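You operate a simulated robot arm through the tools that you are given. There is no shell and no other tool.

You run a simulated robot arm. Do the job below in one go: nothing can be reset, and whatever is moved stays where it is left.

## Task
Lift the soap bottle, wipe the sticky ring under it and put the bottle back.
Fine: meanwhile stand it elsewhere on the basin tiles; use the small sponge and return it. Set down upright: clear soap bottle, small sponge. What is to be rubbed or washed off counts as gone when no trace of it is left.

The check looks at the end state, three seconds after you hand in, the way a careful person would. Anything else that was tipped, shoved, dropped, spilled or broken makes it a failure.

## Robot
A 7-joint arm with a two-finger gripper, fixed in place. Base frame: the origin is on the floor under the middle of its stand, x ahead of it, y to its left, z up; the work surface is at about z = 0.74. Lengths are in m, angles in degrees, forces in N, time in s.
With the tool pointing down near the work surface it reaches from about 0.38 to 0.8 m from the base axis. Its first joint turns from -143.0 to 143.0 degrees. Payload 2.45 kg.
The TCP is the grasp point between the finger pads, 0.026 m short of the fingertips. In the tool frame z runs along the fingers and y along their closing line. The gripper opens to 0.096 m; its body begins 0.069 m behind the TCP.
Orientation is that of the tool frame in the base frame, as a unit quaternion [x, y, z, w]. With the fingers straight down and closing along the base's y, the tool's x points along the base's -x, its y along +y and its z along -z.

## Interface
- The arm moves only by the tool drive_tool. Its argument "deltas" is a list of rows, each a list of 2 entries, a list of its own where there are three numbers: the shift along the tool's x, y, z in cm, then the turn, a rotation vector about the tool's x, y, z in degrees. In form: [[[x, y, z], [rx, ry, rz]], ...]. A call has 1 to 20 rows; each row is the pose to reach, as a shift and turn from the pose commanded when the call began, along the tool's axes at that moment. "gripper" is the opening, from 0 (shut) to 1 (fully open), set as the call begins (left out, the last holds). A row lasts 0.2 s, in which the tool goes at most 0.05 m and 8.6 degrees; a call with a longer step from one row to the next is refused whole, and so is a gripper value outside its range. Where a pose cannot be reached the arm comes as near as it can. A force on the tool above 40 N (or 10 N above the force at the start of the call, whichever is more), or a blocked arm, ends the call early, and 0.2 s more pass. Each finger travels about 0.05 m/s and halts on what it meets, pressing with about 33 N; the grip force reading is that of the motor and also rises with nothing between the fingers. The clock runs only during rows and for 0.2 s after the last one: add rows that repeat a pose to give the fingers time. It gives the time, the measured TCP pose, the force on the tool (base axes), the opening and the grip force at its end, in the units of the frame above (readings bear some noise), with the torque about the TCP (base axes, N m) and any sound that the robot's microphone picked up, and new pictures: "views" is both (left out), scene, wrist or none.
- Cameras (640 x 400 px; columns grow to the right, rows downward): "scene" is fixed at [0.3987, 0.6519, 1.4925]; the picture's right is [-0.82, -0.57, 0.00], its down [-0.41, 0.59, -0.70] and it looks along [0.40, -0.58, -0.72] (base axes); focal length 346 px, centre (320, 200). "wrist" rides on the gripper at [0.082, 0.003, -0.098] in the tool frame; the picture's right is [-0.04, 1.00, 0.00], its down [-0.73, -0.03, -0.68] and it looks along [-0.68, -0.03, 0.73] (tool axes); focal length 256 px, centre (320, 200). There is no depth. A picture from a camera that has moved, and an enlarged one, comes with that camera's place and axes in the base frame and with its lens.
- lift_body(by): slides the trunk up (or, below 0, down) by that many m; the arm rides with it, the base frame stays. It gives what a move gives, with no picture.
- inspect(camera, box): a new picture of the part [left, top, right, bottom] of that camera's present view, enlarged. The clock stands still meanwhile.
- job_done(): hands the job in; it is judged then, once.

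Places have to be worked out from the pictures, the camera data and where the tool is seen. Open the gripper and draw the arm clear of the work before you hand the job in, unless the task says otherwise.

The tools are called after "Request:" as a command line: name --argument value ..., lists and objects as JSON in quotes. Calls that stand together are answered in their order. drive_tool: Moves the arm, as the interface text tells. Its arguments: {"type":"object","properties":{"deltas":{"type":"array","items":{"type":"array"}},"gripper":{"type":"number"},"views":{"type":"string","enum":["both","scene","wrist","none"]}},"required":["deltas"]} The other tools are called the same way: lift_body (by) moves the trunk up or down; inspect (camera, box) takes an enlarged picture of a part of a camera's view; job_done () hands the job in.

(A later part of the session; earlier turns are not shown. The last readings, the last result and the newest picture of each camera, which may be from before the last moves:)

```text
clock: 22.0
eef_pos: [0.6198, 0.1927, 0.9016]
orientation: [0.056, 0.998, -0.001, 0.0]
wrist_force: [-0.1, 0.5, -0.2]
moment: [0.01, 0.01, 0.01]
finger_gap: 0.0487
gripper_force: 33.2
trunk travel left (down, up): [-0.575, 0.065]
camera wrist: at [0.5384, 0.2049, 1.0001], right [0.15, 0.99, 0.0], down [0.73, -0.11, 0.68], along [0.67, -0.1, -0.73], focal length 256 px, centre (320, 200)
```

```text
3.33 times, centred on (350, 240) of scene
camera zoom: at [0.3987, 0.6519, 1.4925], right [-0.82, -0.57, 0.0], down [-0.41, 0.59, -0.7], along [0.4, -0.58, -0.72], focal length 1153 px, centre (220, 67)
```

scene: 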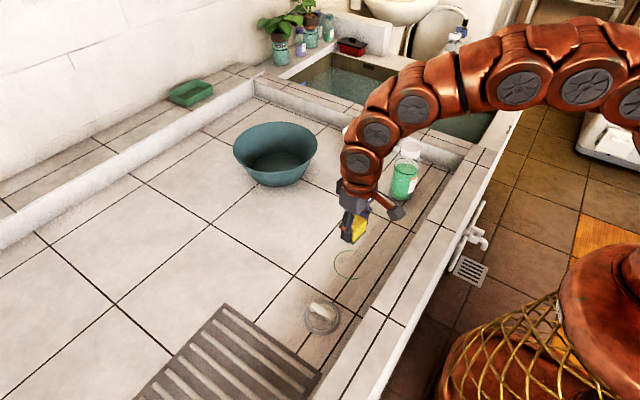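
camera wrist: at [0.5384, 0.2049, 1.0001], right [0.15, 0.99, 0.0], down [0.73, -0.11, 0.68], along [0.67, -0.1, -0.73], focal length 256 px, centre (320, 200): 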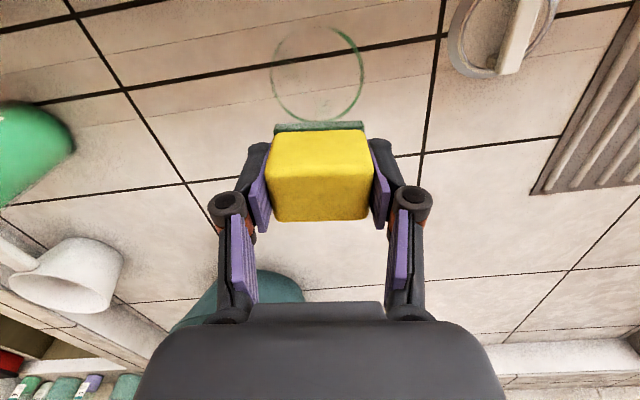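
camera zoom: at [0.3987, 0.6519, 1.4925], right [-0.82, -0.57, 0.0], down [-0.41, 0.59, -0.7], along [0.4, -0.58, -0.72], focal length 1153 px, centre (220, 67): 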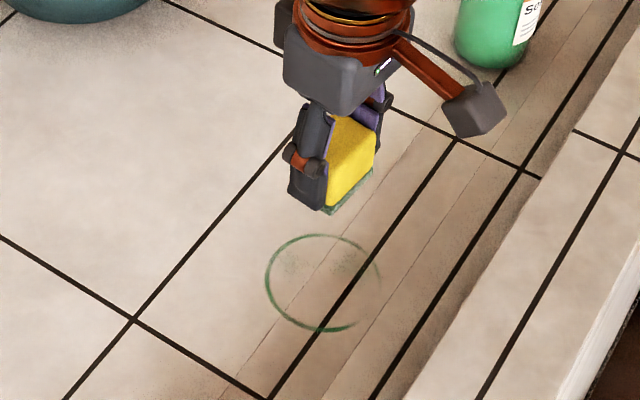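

The ring is clear: centre about [0.62, 0.192], radius about 4.4 cm, with faint smudges inside. The held sponge is right above its centre, so I'll lower until it just touches, watching the force.

Request:
drive_tool --deltas '[[[0, 0, 3.5], [0, 0, 0]], [[0, 0, 7], [0, 0, 0]], [[0, 0, 10], [0, 0, 0]], [[0, 0, 11.5], [0, 0, 0]], [[0, 0, 12.1], [0, 0, 0]], [[0, 0, 12.3], [0, 0, 0]], [[0, 0, 12.3], [0, 0, 0]]]' --gripper 0 --views "scene"

```text
clock: 23.6
eef_pos: [0.6198, 0.1931, 0.7761]
orientation: [0.054, 0.999, 0.0, 0.001]
wrist_force: [0.3, 0.0, 4.6]
moment: [0.0, -0.02, 0.03]
finger_gap: 0.0487
gripper_force: 32.5
trunk travel left (down, up): [-0.575, 0.065]
```

scene: 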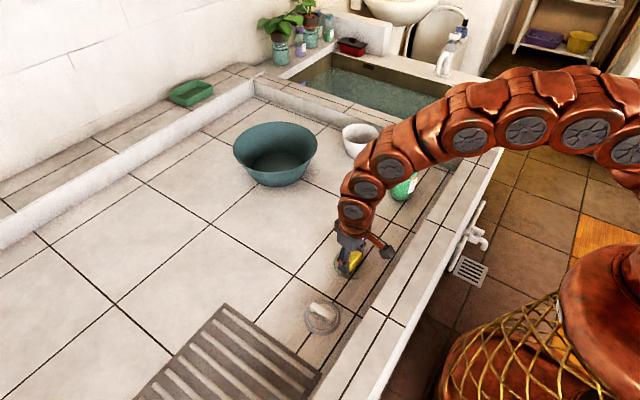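

The sponge touches with about 4.6 N. I'll press 0.5 mm more and rub in rows over the centre and the robot-side half of the ring.

Request:
drive_tool --deltas '[[[0, -2, 0.05], [0, 0, 0]], [[0, -3.5, 0.05], [0, 0, 0]], [[0, -1.5, 0.05], [0, 0, 0]], [[0, 0.5, 0.05], [0, 0, 0]], [[0, 2.5, 0.05], [0, 0, 0]], [[0, 3.5, 0.05], [0, 0, 0]], [[2, 3.5, 0.05], [0, 0, 0]], [[2, 1.5, 0.05], [0, 0, 0]], [[2, -0.5, 0.05], [0, 0, 0]], [[2, -2.5, 0.05], [0, 0, 0]], [[2, -3.5, 0.05], [0, 0, 0]], [[4, -3.5, 0.05], [0, 0, 0]], [[4, -1.5, 0.05], [0, 0, 0]], [[4, 0.5, 0.05], [0, 0, 0]], [[4, 2.5, 0.05], [0, 0, 0]], [[4, 3.5, 0.05], [0, 0, 0]], [[2.5, 2.5, 0.05], [0, 0, 0]], [[1, 1, 0.05], [0, 0, 0]], [[0, 0, 0.05], [0, 0, 0]]]' --gripper 0 --views "both"

```text
clock: 27.6
eef_pos: [0.6198, 0.1929, 0.7767]
orientation: [0.054, 0.999, 0.001, 0.001]
wrist_force: [-3.5, 8.9, 18.7]
moment: [0.22, 0.05, 0.04]
finger_gap: 0.0487
gripper_force: 33.0
trunk travel left (down, up): [-0.575, 0.065]
camera wrist: at [0.5387, 0.2046, 0.8749], right [0.15, 0.99, 0.0], down [0.72, -0.11, 0.68], along [0.67, -0.1, -0.73], focal length 256 px, centre (320, 200)
```

scene: 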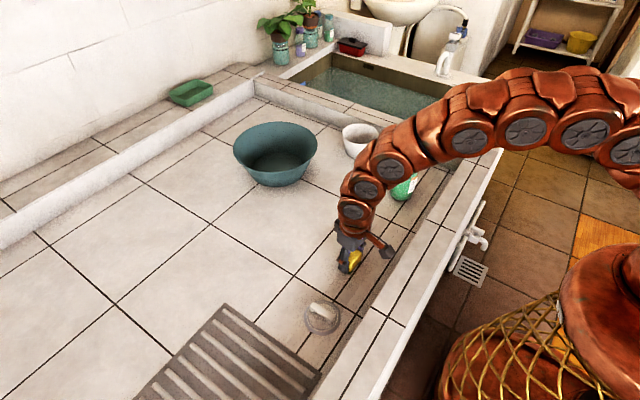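
wrist: 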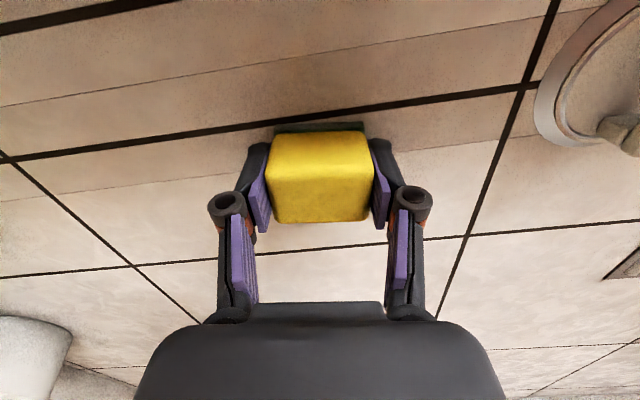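

The robot-side half of the ring looks clean, at about 19 N of pressure. Next I'll rub the far half (tool x of -2 and -4), easing off slightly, and then the centre again.

Request:
drive_tool --deltas '[[[-1, -1.5, -0.02], [0, 0, 0]], [[-2, -3.5, -0.02], [0, 0, 0]], [[-2, -1.5, -0.02], [0, 0, 0]], [[-2, 0.5, -0.02], [0, 0, 0]], [[-2, 2.5, -0.02], [0, 0, 0]], [[-2, 3.5, -0.02], [0, 0, 0]], [[-4, 3.5, -0.02], [0, 0, 0]], [[-4, 1.5, -0.02], [0, 0, 0]], [[-4, -0.5, -0.02], [0, 0, 0]], [[-4, -2.5, -0.02], [0, 0, 0]], [[-4, -3.5, -0.02], [0, 0, 0]], [[-3, -3.5, -0.02], [0, 0, 0]], [[-3, -1.5, -0.02], [0, 0, 0]], [[-3, 0.5, -0.02], [0, 0, 0]], [[-3, 2.5, -0.02], [0, 0, 0]], [[-3, 3.5, -0.02], [0, 0, 0]], [[-1.5, 2, -0.02], [0, 0, 0]], [[-1, 0.5, -0.02], [0, 0, 0]], [[0, 0, -0.02], [0, 0, 0]]]' --gripper 0 --views "both"

```text
clock: 31.6
eef_pos: [0.6207, 0.1935, 0.7748]
orientation: [0.054, 0.999, 0.002, 0.002]
wrist_force: [5.1, 2.1, 11.5]
moment: [0.02, -0.18, 0.01]
finger_gap: 0.0486
gripper_force: 32.9
trunk travel left (down, up): [-0.575, 0.065]
camera wrist: at [0.5397, 0.2053, 0.8747], right [0.15, 0.99, 0.0], down [0.72, -0.11, 0.68], along [0.67, -0.1, -0.73], focal length 256 px, centre (320, 200)
```

scene: 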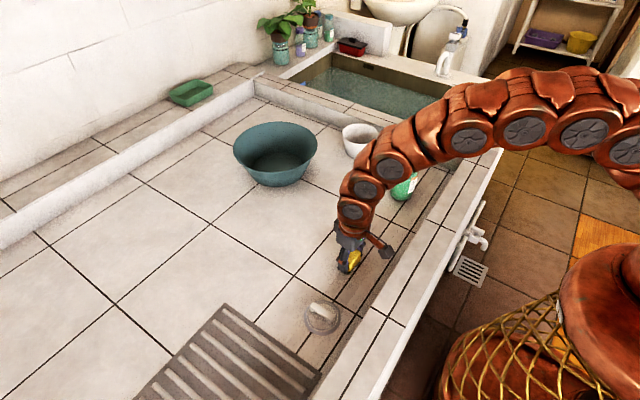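
wrist: 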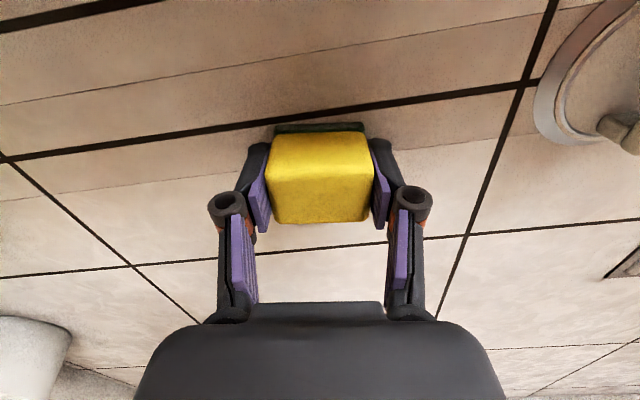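

Both halves are rubbed. I'll lift the sponge straight up to the earlier viewing height and inspect the spot for traces.

Request:
drive_tool --deltas '[[[0, 0, -1], [0, 0, 0]], [[0, 0, -4], [0, 0, 0]], [[0, 0, -8], [0, 0, 0]], [[0, 0, -12.27], [0, 0, 0]], [[0, 0, -12.27], [0, 0, 0]]]' --gripper 0 --views "both"

Request:
inspect --camera "wrist" --box '[220, 0, 420, 150]'

Request:
inspect --camera "scene" --box '[310, 225, 390, 295]'

```text
clock: 32.8
eef_pos: [0.6199, 0.1953, 0.8967]
orientation: [0.056, 0.998, 0.0, -0.001]
wrist_force: [0.1, -0.5, 0.9]
moment: [-0.01, 0.01, -0.01]
finger_gap: 0.0487
gripper_force: 33.5
trunk travel left (down, up): [-0.575, 0.065]
camera wrist: at [0.5393, 0.2071, 0.9971], right [0.15, 0.99, 0.0], down [0.73, -0.11, 0.68], along [0.67, -0.1, -0.73], focal length 256 px, centre (320, 200)
```

scene: 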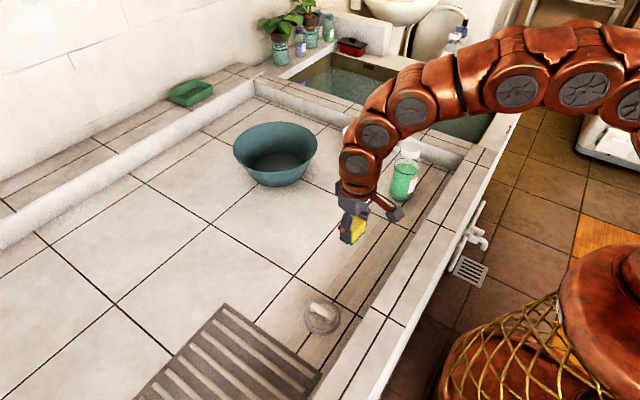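
wrist: 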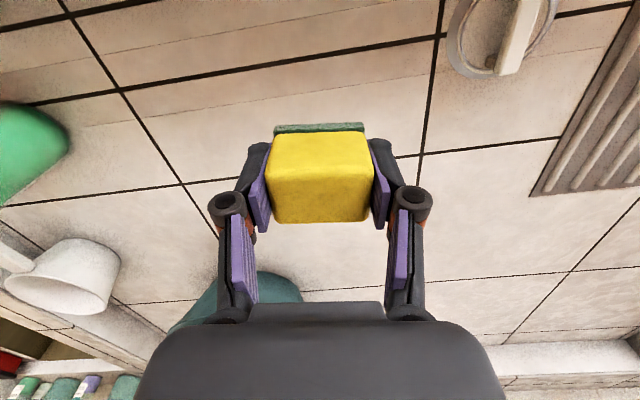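

```text
2.67 times, centred on (320, 75) of wrist
camera zoom: at [0.5393, 0.2071, 0.9971], right [0.15, 0.99, 0.0], down [0.73, -0.11, 0.68], along [0.67, -0.1, -0.73], focal length 683 px, centre (320, 533)
```

zoom: 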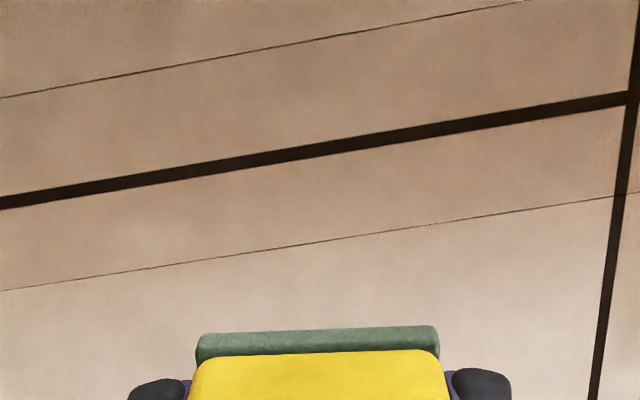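

```text
5.71 times, centred on (350, 260) of scene
camera zoom: at [0.3987, 0.6519, 1.4925], right [-0.82, -0.57, 0.0], down [-0.41, 0.59, -0.7], along [0.4, -0.58, -0.72], focal length 1976 px, centre (149, -143)
```

zoom: 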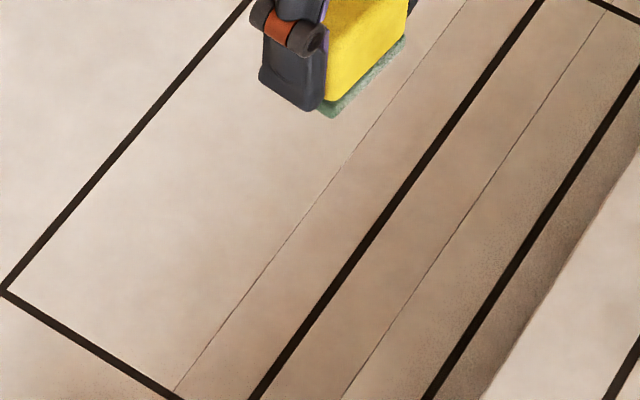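

The ring and smudges are no longer visible in either camera. To be sure that no faint trace is left, I'll do a second pass with strokes across the first direction, starting with the descent.

Request:
drive_tool --deltas '[[[0, 0, 4], [0, 0, 0]], [[0, 0, 8], [0, 0, 0]], [[0, 0, 11], [0, 0, 0]], [[0, 0, 12.1], [0, 0, 0]], [[0, 0, 12.3], [0, 0, 0]], [[0, 0, 12.3], [0, 0, 0]]]' --gripper 0 --views "none"

```text
clock: 34.2
eef_pos: [0.6193, 0.1947, 0.7749]
orientation: [0.055, 0.998, 0.0, 0.0]
wrist_force: [0.0, 0.2, 1.3]
moment: [0.05, 0.0, 0.01]
finger_gap: 0.0486
gripper_force: 32.7
trunk travel left (down, up): [-0.575, 0.065]
```

It is barely touching at 1.3 N. I'll press 0.4 mm more and do the cross strokes.

Request:
drive_tool --deltas '[[[2, -1, 0.04], [0, 0, 0]], [[4.2, -3, 0.04], [0, 0, 0]], [[2, -3, 0.04], [0, 0, 0]], [[0, -3, 0.04], [0, 0, 0]], [[-2, -3, 0.04], [0, 0, 0]], [[-4.2, -3, 0.04], [0, 0, 0]], [[-4.2, -1, 0.04], [0, 0, 0]], [[-2, -1, 0.04], [0, 0, 0]], [[0, -1, 0.04], [0, 0, 0]], [[2, -1, 0.04], [0, 0, 0]], [[4.2, -1, 0.04], [0, 0, 0]], [[4.2, 1, 0.04], [0, 0, 0]], [[2, 1, 0.04], [0, 0, 0]], [[0, 1, 0.04], [0, 0, 0]], [[-2, 1, 0.04], [0, 0, 0]], [[-4.2, 1, 0.04], [0, 0, 0]], [[-4.2, 3, 0.04], [0, 0, 0]], [[-2, 3, 0.04], [0, 0, 0]], [[0, 3, 0.04], [0, 0, 0]], [[2, 3, 0.04], [0, 0, 0]]]' --gripper 0 --views "none"

Request:
drive_tool --deltas '[[[2.2, 0, 0], [0, 0, 0]], [[1, -1, 0], [0, 0, 0]], [[-0.5, -2, 0], [0, 0, 0]], [[-2, -3, 0], [0, 0, 0]], [[-2, -3, -0.5], [0, 0, 0]], [[-2, -3, -3], [0, 0, 0]], [[-2, -3, -7], [0, 0, 0]], [[-2, -3, -12.34], [0, 0, 0]], [[-2, -3, -12.34], [0, 0, 0]]]' --gripper 0 --views "both"

Request:
inspect --camera "wrist" --box '[220, 0, 420, 150]'

Request:
inspect --camera "scene" --box '[310, 225, 390, 295]'

```text
clock: 38.4
eef_pos: [0.6033, 0.2257, 0.7753]
orientation: [0.056, 0.998, 0.0, 0.001]
wrist_force: [4.4, 1.1, 9.8]
moment: [0.0, -0.08, 0.01]
finger_gap: 0.0486
gripper_force: 33.1
trunk travel left (down, up): [-0.575, 0.065]
```

```text
refused: row 8 steps farther than a row can; nothing moved
```

```text
2.67 times, centred on (320, 75) of wrist
camera zoom: at [0.5221, 0.2373, 0.8747], right [0.15, 0.99, 0.0], down [0.72, -0.11, 0.68], along [0.67, -0.1, -0.73], focal length 683 px, centre (320, 533)
```

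zoom: 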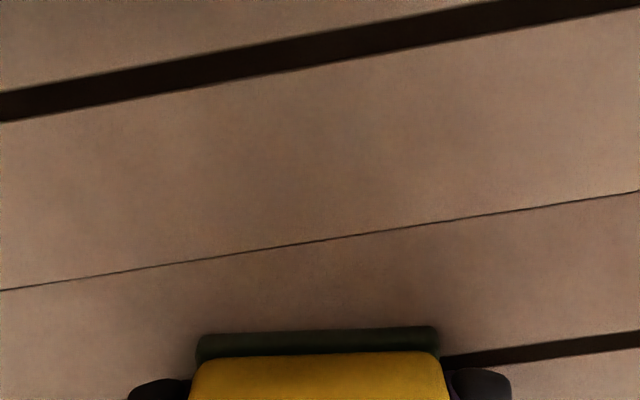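

```text
5.71 times, centred on (350, 260) of scene
camera zoom: at [0.3987, 0.6519, 1.4925], right [-0.82, -0.57, 0.0], down [-0.41, 0.59, -0.7], along [0.4, -0.58, -0.72], focal length 1976 px, centre (149, -143)
```

zoom: 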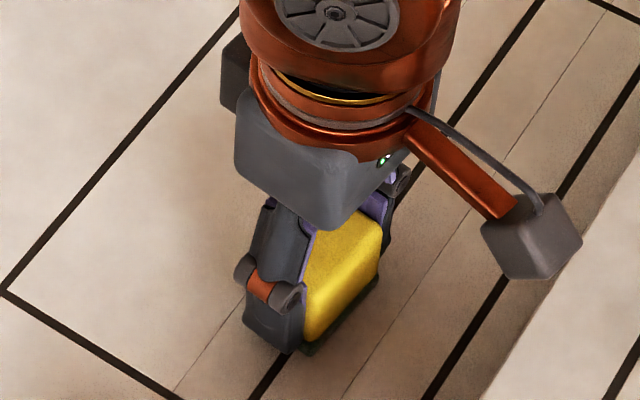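

The second pass went well at about 10 N, but the follow-up call was refused for one over-long step. I'll redo it: finish the last corner, return to the centre position and lift.

Request:
drive_tool --deltas '[[[2.2, 0, 0], [0, 0, 0]], [[1, -1, 0], [0, 0, 0]], [[-0.5, -2, 0], [0, 0, 0]], [[-2, -3, 0], [0, 0, 0]], [[-2, -3, -0.5], [0, 0, 0]], [[-2, -3, -3], [0, 0, 0]], [[-2, -3, -6], [0, 0, 0]], [[-2, -3, -9.5], [0, 0, 0]], [[-2, -3, -12.34], [0, 0, 0]], [[-2, -3, -12.34], [0, 0, 0]]]' --gripper 0 --views "both"

Request:
inspect --camera "wrist" --box '[220, 0, 420, 150]'

Request:
inspect --camera "scene" --box '[310, 225, 390, 295]'

```text
clock: 40.6
eef_pos: [0.6203, 0.193, 0.8981]
orientation: [0.055, 0.998, 0.0, 0.0]
wrist_force: [-0.6, 0.1, 0.3]
moment: [-0.03, -0.01, -0.02]
finger_gap: 0.0486
gripper_force: 33.5
trunk travel left (down, up): [-0.575, 0.065]
camera wrist: at [0.5383, 0.2049, 0.9977], right [0.15, 0.99, 0.0], down [0.73, -0.11, 0.68], along [0.67, -0.1, -0.73], focal length 256 px, centre (320, 200)
```

scene: 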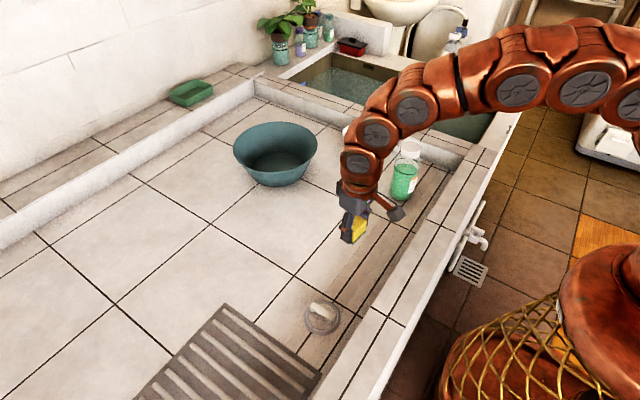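
wrist: 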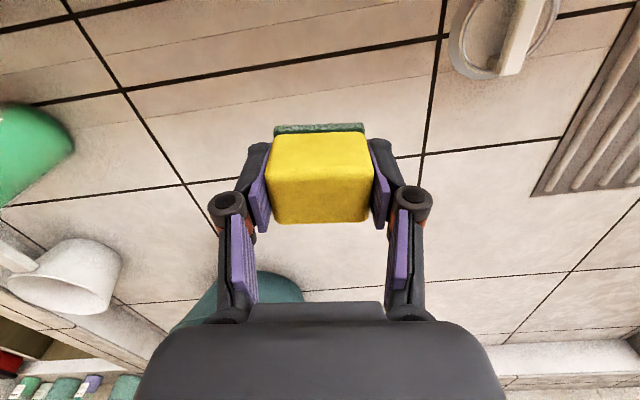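

```text
2.67 times, centred on (320, 75) of wrist
camera zoom: at [0.5383, 0.2049, 0.9977], right [0.15, 0.99, 0.0], down [0.73, -0.11, 0.68], along [0.67, -0.1, -0.73], focal length 683 px, centre (320, 533)
```

zoom: 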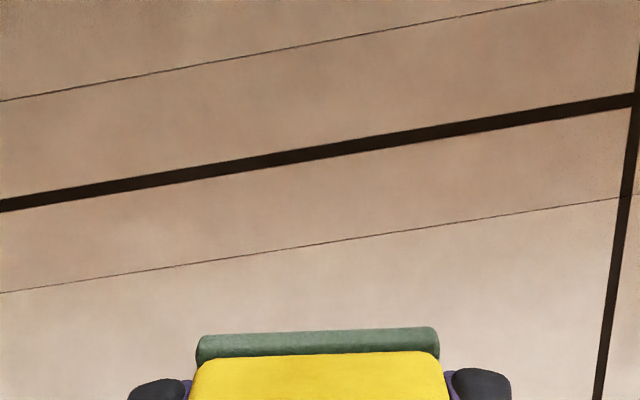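

```text
5.71 times, centred on (350, 260) of scene
camera zoom: at [0.3987, 0.6519, 1.4925], right [-0.82, -0.57, 0.0], down [-0.41, 0.59, -0.7], along [0.4, -0.58, -0.72], focal length 1976 px, centre (149, -143)
```

zoom: 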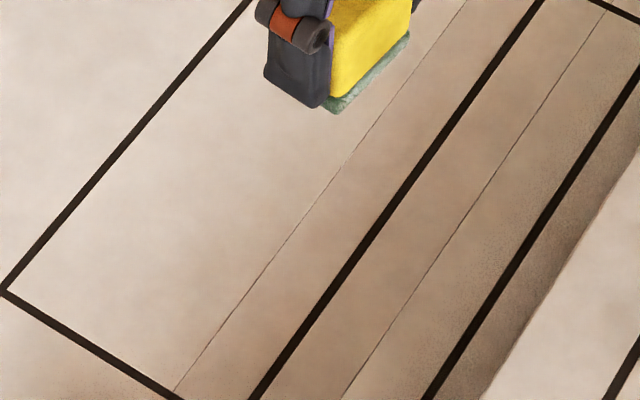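

Clean from both views. Now I'll bring the sponge back along the same path to its original spot and lower it to just above the tiles.

Request:
drive_tool --deltas '[[[-1.4, -1.3, 0], [0, 0, 0]], [[-4.2, -3.8, 0], [0, 0, 0]], [[-7.2, -6.5, 0], [0, 0, 0]], [[-10.2, -9.2, 0], [0, 0, 0]], [[-13.0, -11.7, 0], [0, 0, 0]], [[-15.0, -13.5, 0], [0, 0, 0]], [[-15.42, -13.9, 0], [0, 0, 0]], [[-15.42, -13.9, 3], [0, 0, 0]], [[-15.42, -13.9, 7], [0, 0, 0]], [[-15.42, -13.9, 10], [0, 0, 0]], [[-15.42, -13.9, 11.5], [0, 0, 0]], [[-15.42, -13.9, 12.05], [0, 0, 0]], [[-15.42, -13.9, 12.05], [0, 0, 0]]]' --gripper 0 --views "both"

Request:
inspect --camera "scene" --box '[290, 120, 410, 240]'

```text
clock: 43.4
eef_pos: [0.7579, 0.0385, 0.7786]
orientation: [0.055, 0.998, 0.0, 0.0]
wrist_force: [-0.5, -0.3, 0.4]
moment: [-0.02, -0.02, 0.0]
finger_gap: 0.0487
gripper_force: 32.8
trunk travel left (down, up): [-0.575, 0.065]
camera wrist: at [0.6766, 0.051, 0.8767], right [0.15, 0.99, 0.0], down [0.73, -0.11, 0.68], along [0.67, -0.1, -0.73], focal length 256 px, centre (320, 200)
```

scene: 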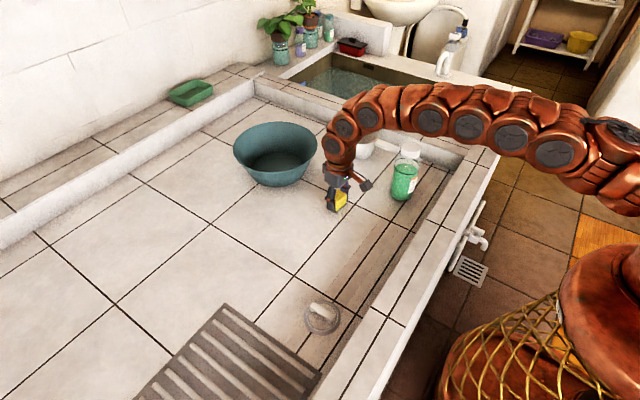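
wrist: 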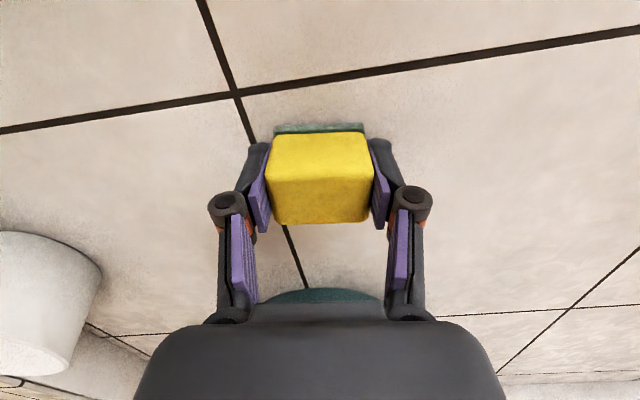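

```text
3.33 times, centred on (350, 180) of scene
camera zoom: at [0.3987, 0.6519, 1.4925], right [-0.82, -0.57, 0.0], down [-0.41, 0.59, -0.7], along [0.4, -0.58, -0.72], focal length 1153 px, centre (220, 267)
```

zoom: 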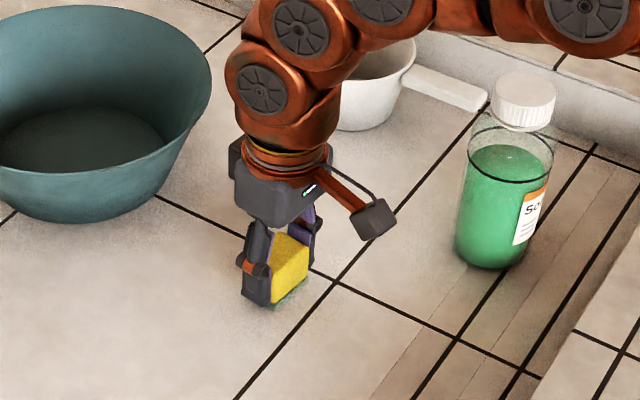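

The sponge is back over its spot, just clear of the tiles with no contact force yet. I'll lower it the last 2.5 mm in fine steps.

Request:
drive_tool --deltas '[[[0, 0, 0.1], [0, 0, 0]], [[0, 0, 0.18], [0, 0, 0]], [[0, 0, 0.24], [0, 0, 0]], [[0, 0, 0.26], [0, 0, 0]], [[0, 0, 0.26], [0, 0, 0]]]' --gripper 0 --views "none"

```text
clock: 44.6
eef_pos: [0.7571, 0.0384, 0.7768]
orientation: [0.055, 0.998, 0.001, 0.0]
wrist_force: [-0.7, -0.3, -0.3]
moment: [0.0, 0.0, 0.0]
finger_gap: 0.0485
gripper_force: 32.7
trunk travel left (down, up): [-0.575, 0.065]
```

There's still no contact, as the sponge was pushed up slightly in the grip while rubbing. I'll lower another 0.6 mm.

Request:
drive_tool --deltas '[[[0, 0, 0.03], [0, 0, 0]], [[0, 0, 0.06], [0, 0, 0]], [[0, 0, 0.06], [0, 0, 0]]]' --gripper 0 --views "none"

```text
clock: 45.4
eef_pos: [0.7579, 0.0391, 0.7754]
orientation: [0.054, 0.999, 0.0, 0.0]
wrist_force: [-1.1, 1.1, 4.3]
moment: [0.01, 0.06, 0.0]
finger_gap: 0.0487
gripper_force: 32.9
trunk travel left (down, up): [-0.575, 0.065]
```

The sponge now rests on the tiles at 4.3 N. I'm opening the fingers.

Request:
drive_tool --deltas '[[[0, 0, 0], [0, 0, 0]], [[0, 0, 0], [0, 0, 0]], [[0, 0, 0], [0, 0, 0]], [[0, 0, 0], [0, 0, 0]], [[0, 0, 0], [0, 0, 0]], [[0, 0, 0], [0, 0, 0]]]' --gripper 1 --views "both"

```text
clock: 46.8
eef_pos: [0.7579, 0.0379, 0.7761]
orientation: [0.055, 0.998, 0.0, 0.0]
wrist_force: [0.3, 0.5, 0.3]
moment: [0.04, 0.0, 0.01]
finger_gap: 0.0957
gripper_force: 0.1
trunk travel left (down, up): [-0.575, 0.065]
camera wrist: at [0.677, 0.0499, 0.8745], right [0.15, 0.99, 0.0], down [0.73, -0.11, 0.68], along [0.67, -0.1, -0.73], focal length 256 px, centre (320, 200)
```

scene: 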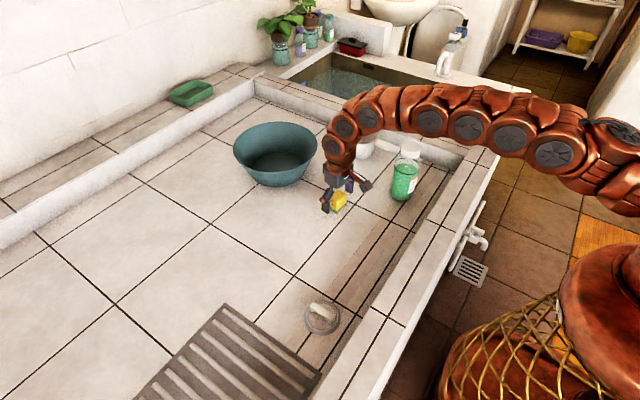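
wrist: 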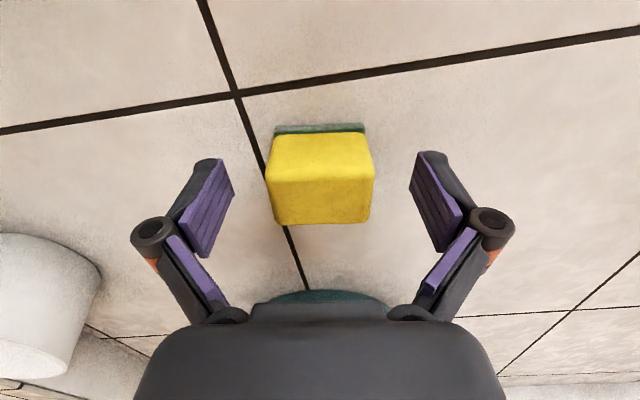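

The sponge stands free at its old place. I'll rise straight up and turn the yaw back.

Request:
drive_tool --deltas '[[[0, 0, -2], [0, 0, 0]], [[0, 0, -6], [0, 0, 0]], [[0, 0, -10], [0, 0, 0]], [[0, 0, -14.5], [0, 0, -2]], [[0, 0, -19], [0, 0, -4]], [[0, 0, -23], [0, 0, -6.3]], [[0, 0, -23], [0, 0, -6.3]]]' --gripper 1 --views "both"

Request:
inspect --camera "scene" --box '[280, 130, 460, 310]'

```text
clock: 48.4
eef_pos: [0.7591, 0.0386, 1.0037]
orientation: [0.0, 1.0, 0.001, 0.0]
wrist_force: [-1.2, -0.2, 0.0]
moment: [0.0, 0.0, 0.0]
finger_gap: 0.0959
gripper_force: 0.1
trunk travel left (down, up): [-0.575, 0.065]
camera wrist: at [0.6766, 0.0426, 1.1033], right [0.04, 1.0, 0.0], down [0.73, -0.03, 0.68], along [0.68, -0.03, -0.73], focal length 256 px, centre (320, 200)
```

scene: 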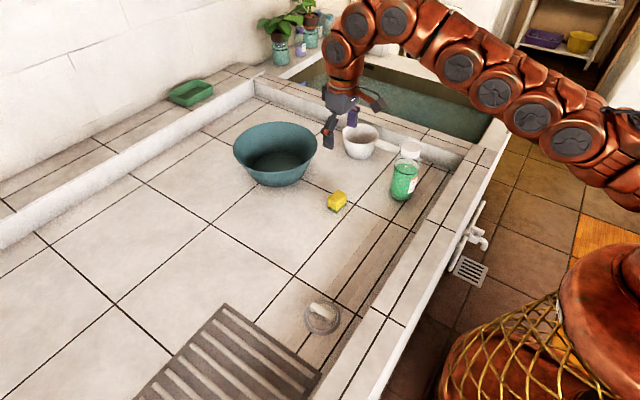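
wrist: 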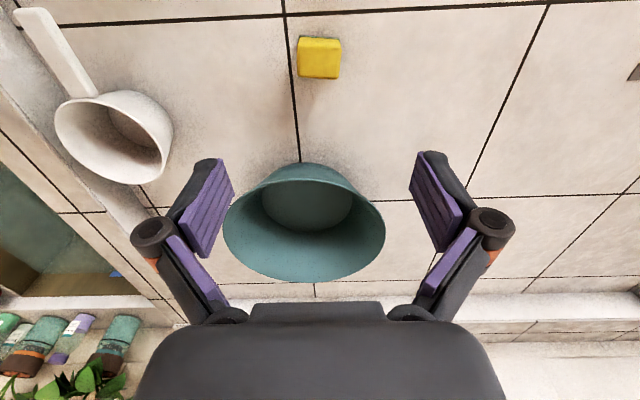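

```text
2.22 times, centred on (370, 220) of scene
camera zoom: at [0.3987, 0.6519, 1.4925], right [-0.82, -0.57, 0.0], down [-0.41, 0.59, -0.7], along [0.4, -0.58, -0.72], focal length 768 px, centre (209, 156)
```

zoom: 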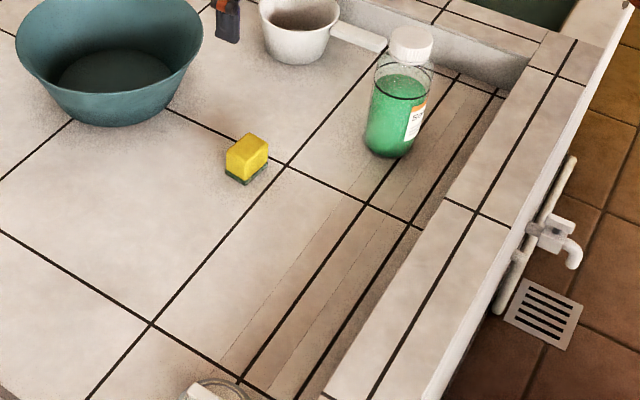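

The sponge matches its original place, and the tiles show no trace of the ring. I'll move back over the bottle at a safe height.

Request:
drive_tool --deltas '[[[3, -3, 0], [0, 0, 0]], [[6, -6.5, 0], [0, 0, 0]], [[9, -10, 0], [0, 0, 0]], [[12, -13.5, 0], [0, 0, 0]], [[13.77, -15.73, 0], [0, 0, 0]], [[13.77, -15.73, 2.5], [0, 0, 0]], [[13.77, -15.73, 2.5], [0, 0, 0]]]' --gripper 1 --views "both"

Request:
inspect --camera "wrist" --box '[200, 0, 440, 240]'

```text
clock: 50.0
eef_pos: [0.6204, -0.1212, 0.9797]
orientation: [0.001, 1.0, 0.001, 0.0]
wrist_force: [-0.7, -0.2, -0.8]
moment: [0.0, 0.0, -0.03]
finger_gap: 0.0961
gripper_force: 0.1
trunk travel left (down, up): [-0.575, 0.065]
camera wrist: at [0.5385, -0.1169, 1.0791], right [0.04, 1.0, 0.0], down [0.73, -0.03, 0.68], along [0.68, -0.03, -0.73], focal length 256 px, centre (320, 200)
```

scene: 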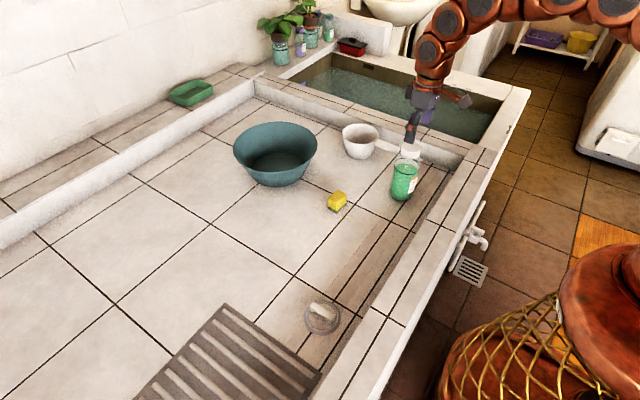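
wrist: 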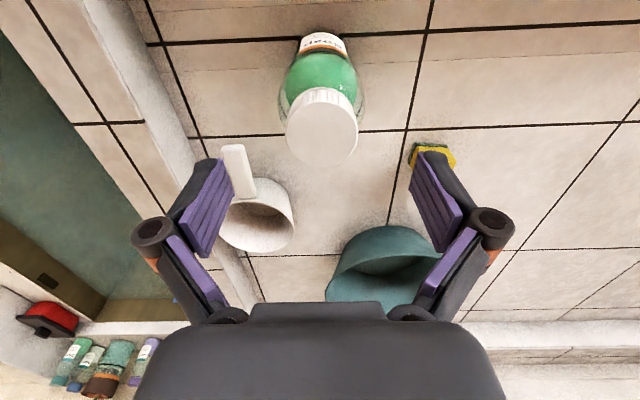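

```text
1.67 times, centred on (320, 120) of wrist
camera zoom: at [0.5385, -0.1169, 1.0791], right [0.04, 1.0, 0.0], down [0.73, -0.03, 0.68], along [0.68, -0.03, -0.73], focal length 427 px, centre (320, 333)
```

zoom: 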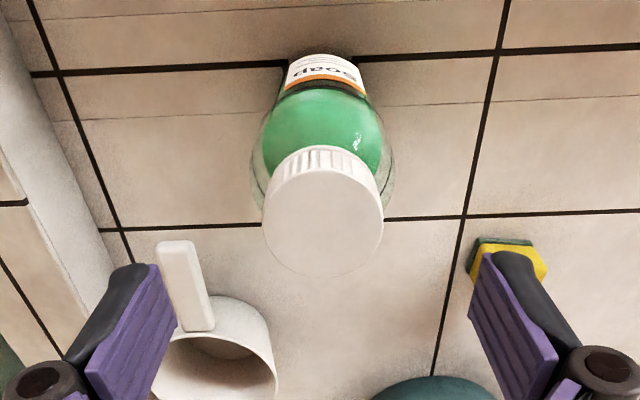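

The cap is centred as before. I'll descend to the former grip height with the TCP at 0.925.

Request:
drive_tool --deltas '[[[0, 0, 2], [0, 0, 0]], [[0, 0, 4], [0, 0, 0]], [[0, 0, 5.2], [0, 0, 0]], [[0, 0, 5.57], [0, 0, 0]], [[0, 0, 5.57], [0, 0, 0]]]' --gripper 1 --views "wrist"

Request:
drive_tool --deltas '[[[0, 0, 0], [0, 0, 0]], [[0, 0, 0], [0, 0, 0]], [[0, 0, 0], [0, 0, 0]], [[0, 0, 0], [0, 0, 0]], [[0, 0, 0], [0, 0, 0]], [[0, 0, 0], [0, 0, 0]]]' --gripper 0 --views "both"

```text
clock: 51.2
eef_pos: [0.6202, -0.1187, 0.9245]
orientation: [0.001, 1.0, 0.001, 0.0]
wrist_force: [0.6, 0.3, -0.4]
moment: [-0.01, -0.01, -0.01]
finger_gap: 0.096
gripper_force: 0.1
trunk travel left (down, up): [-0.575, 0.065]
camera wrist: at [0.5386, -0.1159, 1.0236], right [0.04, 1.0, 0.0], down [0.73, -0.03, 0.68], along [0.68, -0.03, -0.73], focal length 256 px, centre (320, 200)
```

wrist: 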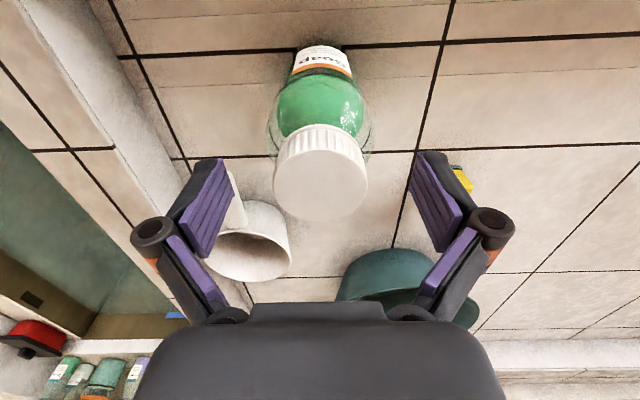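

```text
clock: 52.6
eef_pos: [0.6207, -0.1192, 0.9246]
orientation: [0.001, 1.0, 0.0, 0.001]
wrist_force: [1.2, -1.0, 1.2]
moment: [-0.05, 0.0, -0.06]
finger_gap: 0.047
gripper_force: 33.1
trunk travel left (down, up): [-0.575, 0.065]
camera wrist: at [0.5385, -0.1159, 1.0238], right [0.04, 1.0, 0.0], down [0.73, -0.03, 0.68], along [0.68, -0.03, -0.73], focal length 256 px, centre (320, 200)
```

scene: 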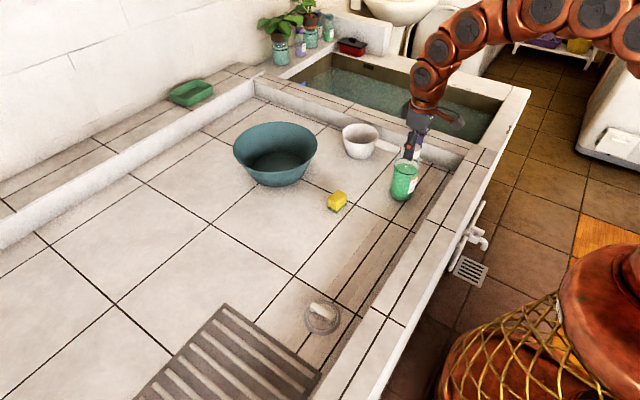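
wrist: 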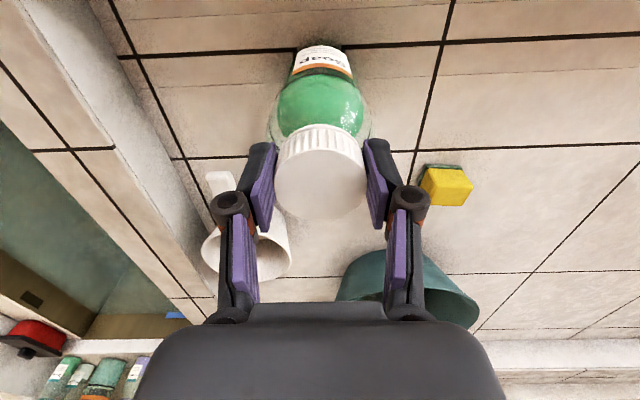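

The bottle is gripped again (gap 4.7 cm, 33 N). I'll lift 6 cm and carry it back along +y by 31.5 cm to its original place.

Request:
drive_tool --deltas '[[[0, 0, -0.3], [0, 0, 0]], [[0, 0, -1.0], [0, 0, 0]], [[0, 0, -2.5], [0, 0, 0]], [[0, 0, -4.2], [0, 0, 0]], [[0, 0, -6], [0, 0, 0]], [[0, 1, -6], [0, 0, 0]], [[0, 3, -6], [0, 0, 0]], [[0, 6, -6], [0, 0, 0]], [[0, 9.5, -6], [0, 0, 0]], [[0, 13, -6], [0, 0, 0]], [[0, 16.5, -6], [0, 0, 0]], [[0, 20, -6], [0, 0, 0]], [[0, 23.5, -6], [0, 0, 0]], [[0, 27, -6], [0, 0, 0]], [[0, 29.5, -6], [0, 0, 0]], [[0, 31, -6], [0, 0, 0]], [[0, 31.5, -6], [0, 0, 0]], [[0, 31.5, -6], [0, 0, 0]]]' --gripper 0 --views "both"

Request:
inspect --camera "scene" --box '[290, 150, 410, 300]'

```text
clock: 56.4
eef_pos: [0.6197, 0.1979, 0.9856]
orientation: [0.0, 1.0, 0.0, 0.0]
wrist_force: [0.9, -0.5, -4.2]
moment: [0.0, 0.03, 0.0]
finger_gap: 0.0469
gripper_force: 33.3
trunk travel left (down, up): [-0.575, 0.065]
camera wrist: at [0.5382, 0.2009, 1.0836], right [0.04, 1.0, 0.0], down [0.73, -0.03, 0.68], along [0.68, -0.03, -0.73], focal length 256 px, centre (320, 200)
```

scene: 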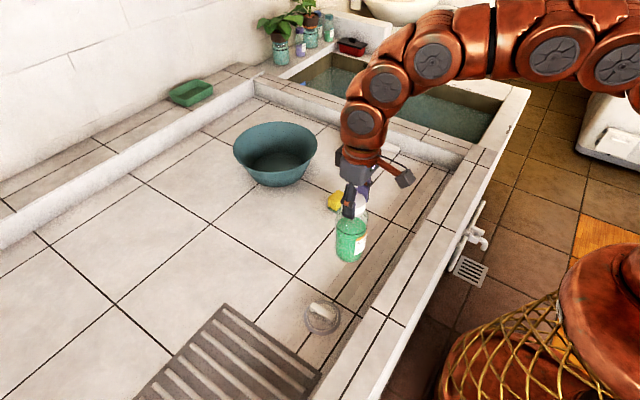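
wrist: 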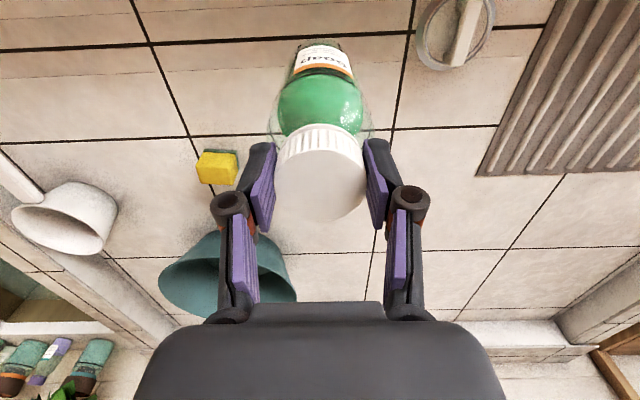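

```text
2.67 times, centred on (350, 225) of scene
camera zoom: at [0.3987, 0.6519, 1.4925], right [-0.82, -0.57, 0.0], down [-0.41, 0.59, -0.7], along [0.4, -0.58, -0.72], focal length 922 px, centre (240, 133)
```

zoom: 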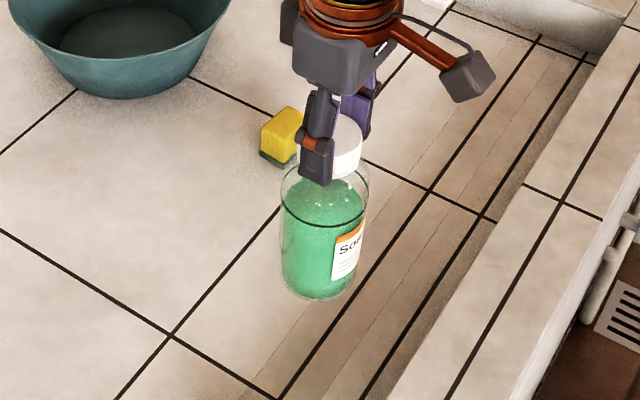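

The bottle hangs upright over its old spot, about 2 mm too far to +y by reading and picture. I'll correct that while lowering to just above the tiles.

Request:
drive_tool --deltas '[[[0, -0.2, 1.5], [0, 0, 0]], [[0, -0.2, 3.0], [0, 0, 0]], [[0, -0.2, 4.3], [0, 0, 0]], [[0, -0.2, 5.2], [0, 0, 0]], [[0, -0.2, 5.7], [0, 0, 0]], [[0, -0.2, 5.85], [0, 0, 0]], [[0, -0.2, 5.85], [0, 0, 0]]]' --gripper 0 --views "both"

Request:
inspect --camera "scene" --box '[310, 170, 400, 290]'

```text
clock: 58.0
eef_pos: [0.6195, 0.1951, 0.9259]
orientation: [0.0, 1.0, 0.0, 0.0]
wrist_force: [0.1, -0.3, -3.5]
moment: [0.0, -0.03, 0.01]
finger_gap: 0.0469
gripper_force: 32.9
trunk travel left (down, up): [-0.575, 0.065]
camera wrist: at [0.5383, 0.1978, 1.0251], right [0.04, 1.0, 0.0], down [0.73, -0.03, 0.68], along [0.68, -0.03, -0.73], focal length 256 px, centre (320, 200)
```

scene: 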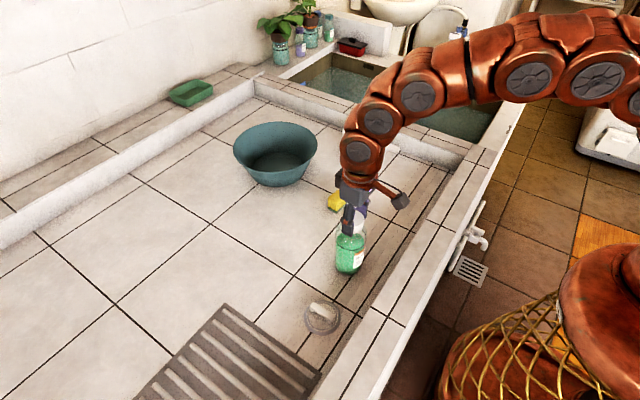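
wrist: 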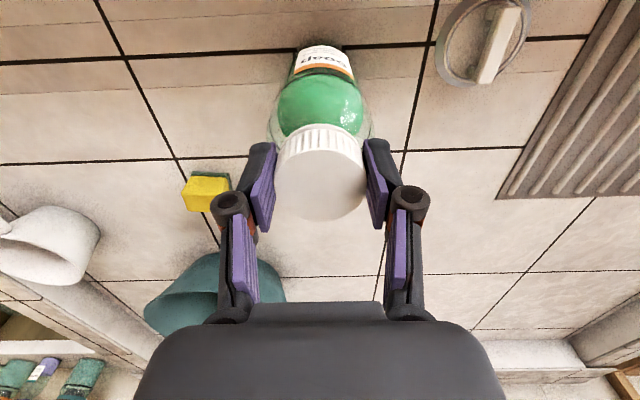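

```text
3.33 times, centred on (355, 230) of scene
camera zoom: at [0.3987, 0.6519, 1.4925], right [-0.82, -0.57, 0.0], down [-0.41, 0.59, -0.7], along [0.4, -0.58, -0.72], focal length 1153 px, centre (203, 100)
```

zoom: 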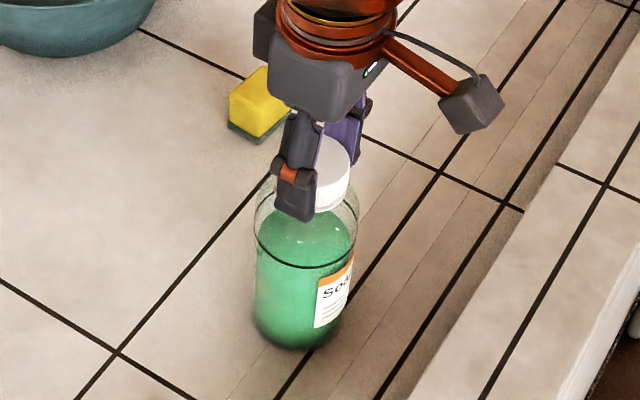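

The position matches the original view within 1–2 mm, and the weight is still on the tool. I'll lower the last bit in fine steps.

Request:
drive_tool --deltas '[[[0, 0, 0.06], [0, 0, 0]], [[0, 0, 0.12], [0, 0, 0]], [[0, 0, 0.16], [0, 0, 0]], [[0, 0, 0.16], [0, 0, 0]]]' --gripper 0 --views "none"

```text
clock: 59.0
eef_pos: [0.6212, 0.1942, 0.9257]
orientation: [0.0, 1.0, 0.0, 0.001]
wrist_force: [0.3, 0.7, 0.2]
moment: [0.04, 0.0, 0.02]
finger_gap: 0.0468
gripper_force: 32.8
trunk travel left (down, up): [-0.575, 0.065]
```

The weight is now carried by the tiles. I'm opening the fingers.

Request:
drive_tool --deltas '[[[0, 0, 0], [0, 0, 0]], [[0, 0, 0], [0, 0, 0]], [[0, 0, 0], [0, 0, 0]], [[0, 0, 0], [0, 0, 0]], [[0, 0, 0], [0, 0, 0]], [[0, 0, 0], [0, 0, 0]]]' --gripper 1 --views "wrist"

```text
clock: 60.4
eef_pos: [0.6208, 0.1942, 0.9247]
orientation: [-0.001, 1.0, -0.001, 0.0]
wrist_force: [-1.0, 0.0, 0.4]
moment: [-0.03, 0.01, -0.01]
finger_gap: 0.096
gripper_force: 0.1
trunk travel left (down, up): [-0.575, 0.065]
camera wrist: at [0.5383, 0.1975, 1.0242], right [0.04, 1.0, 0.0], down [0.73, -0.03, 0.68], along [0.68, -0.03, -0.73], focal length 256 px, centre (320, 200)
```

wrist: 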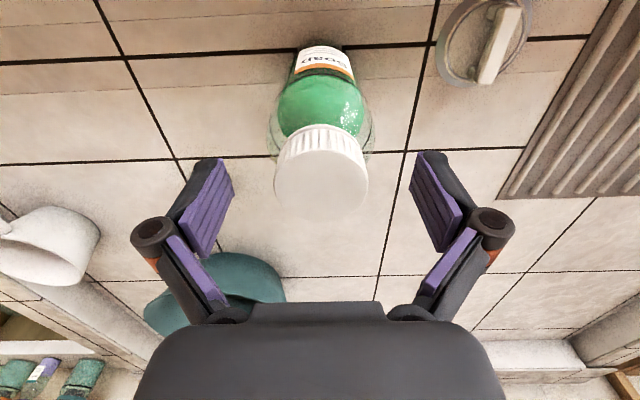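

The bottle stands on its own. I'll rise straight up 15 cm, draw back towards the robot, and take a last look at everything.

Request:
drive_tool --deltas '[[[0, 0, -2], [0, 0, 0]], [[0, 0, -5], [0, 0, 0]], [[0, 0, -9], [0, 0, 0]], [[0, 0, -13], [0, 0, 0]], [[2, 0, -15], [0, 0, 0]], [[6, -1, -15], [0, 0, 0]], [[10, -2, -15], [0, 0, 0]], [[14, -3, -15], [0, 0, 0]], [[14, -3, -15], [0, 0, 0]]]' --gripper 1 --views "both"

Request:
inspect --camera "scene" --box '[280, 180, 420, 340]'

Request:
inspect --camera "wrist" --box '[220, 100, 440, 270]'

```text
clock: 62.4
eef_pos: [0.4793, 0.1632, 1.0756]
orientation: [0.0, 1.0, 0.0, -0.001]
wrist_force: [0.3, 0.3, -0.6]
moment: [0.03, 0.01, 0.0]
finger_gap: 0.0961
gripper_force: 0.1
trunk travel left (down, up): [-0.575, 0.065]
camera wrist: at [0.3977, 0.1663, 1.1744], right [0.04, 1.0, 0.0], down [0.73, -0.03, 0.68], along [0.68, -0.03, -0.73], focal length 256 px, centre (320, 200)
```

scene: 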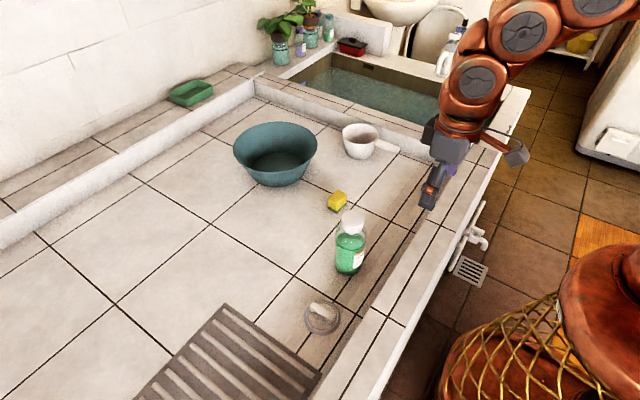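
wrist: 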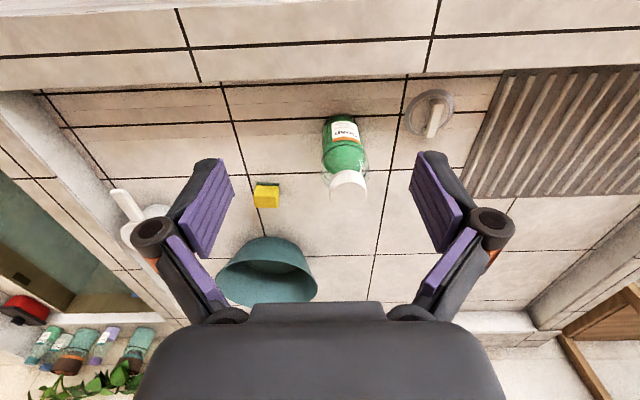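

```text
2.50 times, centred on (350, 260) of scene
camera zoom: at [0.3987, 0.6519, 1.4925], right [-0.82, -0.57, 0.0], down [-0.41, 0.59, -0.7], along [0.4, -0.58, -0.72], focal length 865 px, centre (245, 50)
```

zoom: 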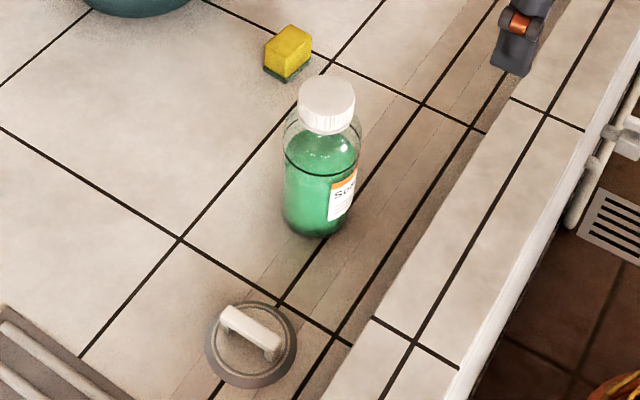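

```text
2.35 times, centred on (330, 185) of wrist
camera zoom: at [0.3977, 0.1663, 1.1744], right [0.04, 1.0, 0.0], down [0.73, -0.03, 0.68], along [0.68, -0.03, -0.73], focal length 602 px, centre (296, 235)
```

zoom: 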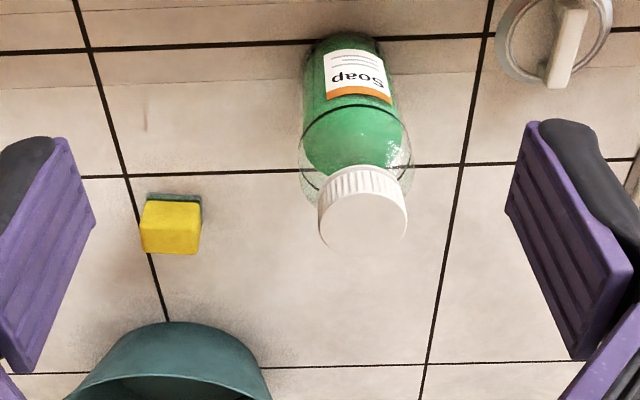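

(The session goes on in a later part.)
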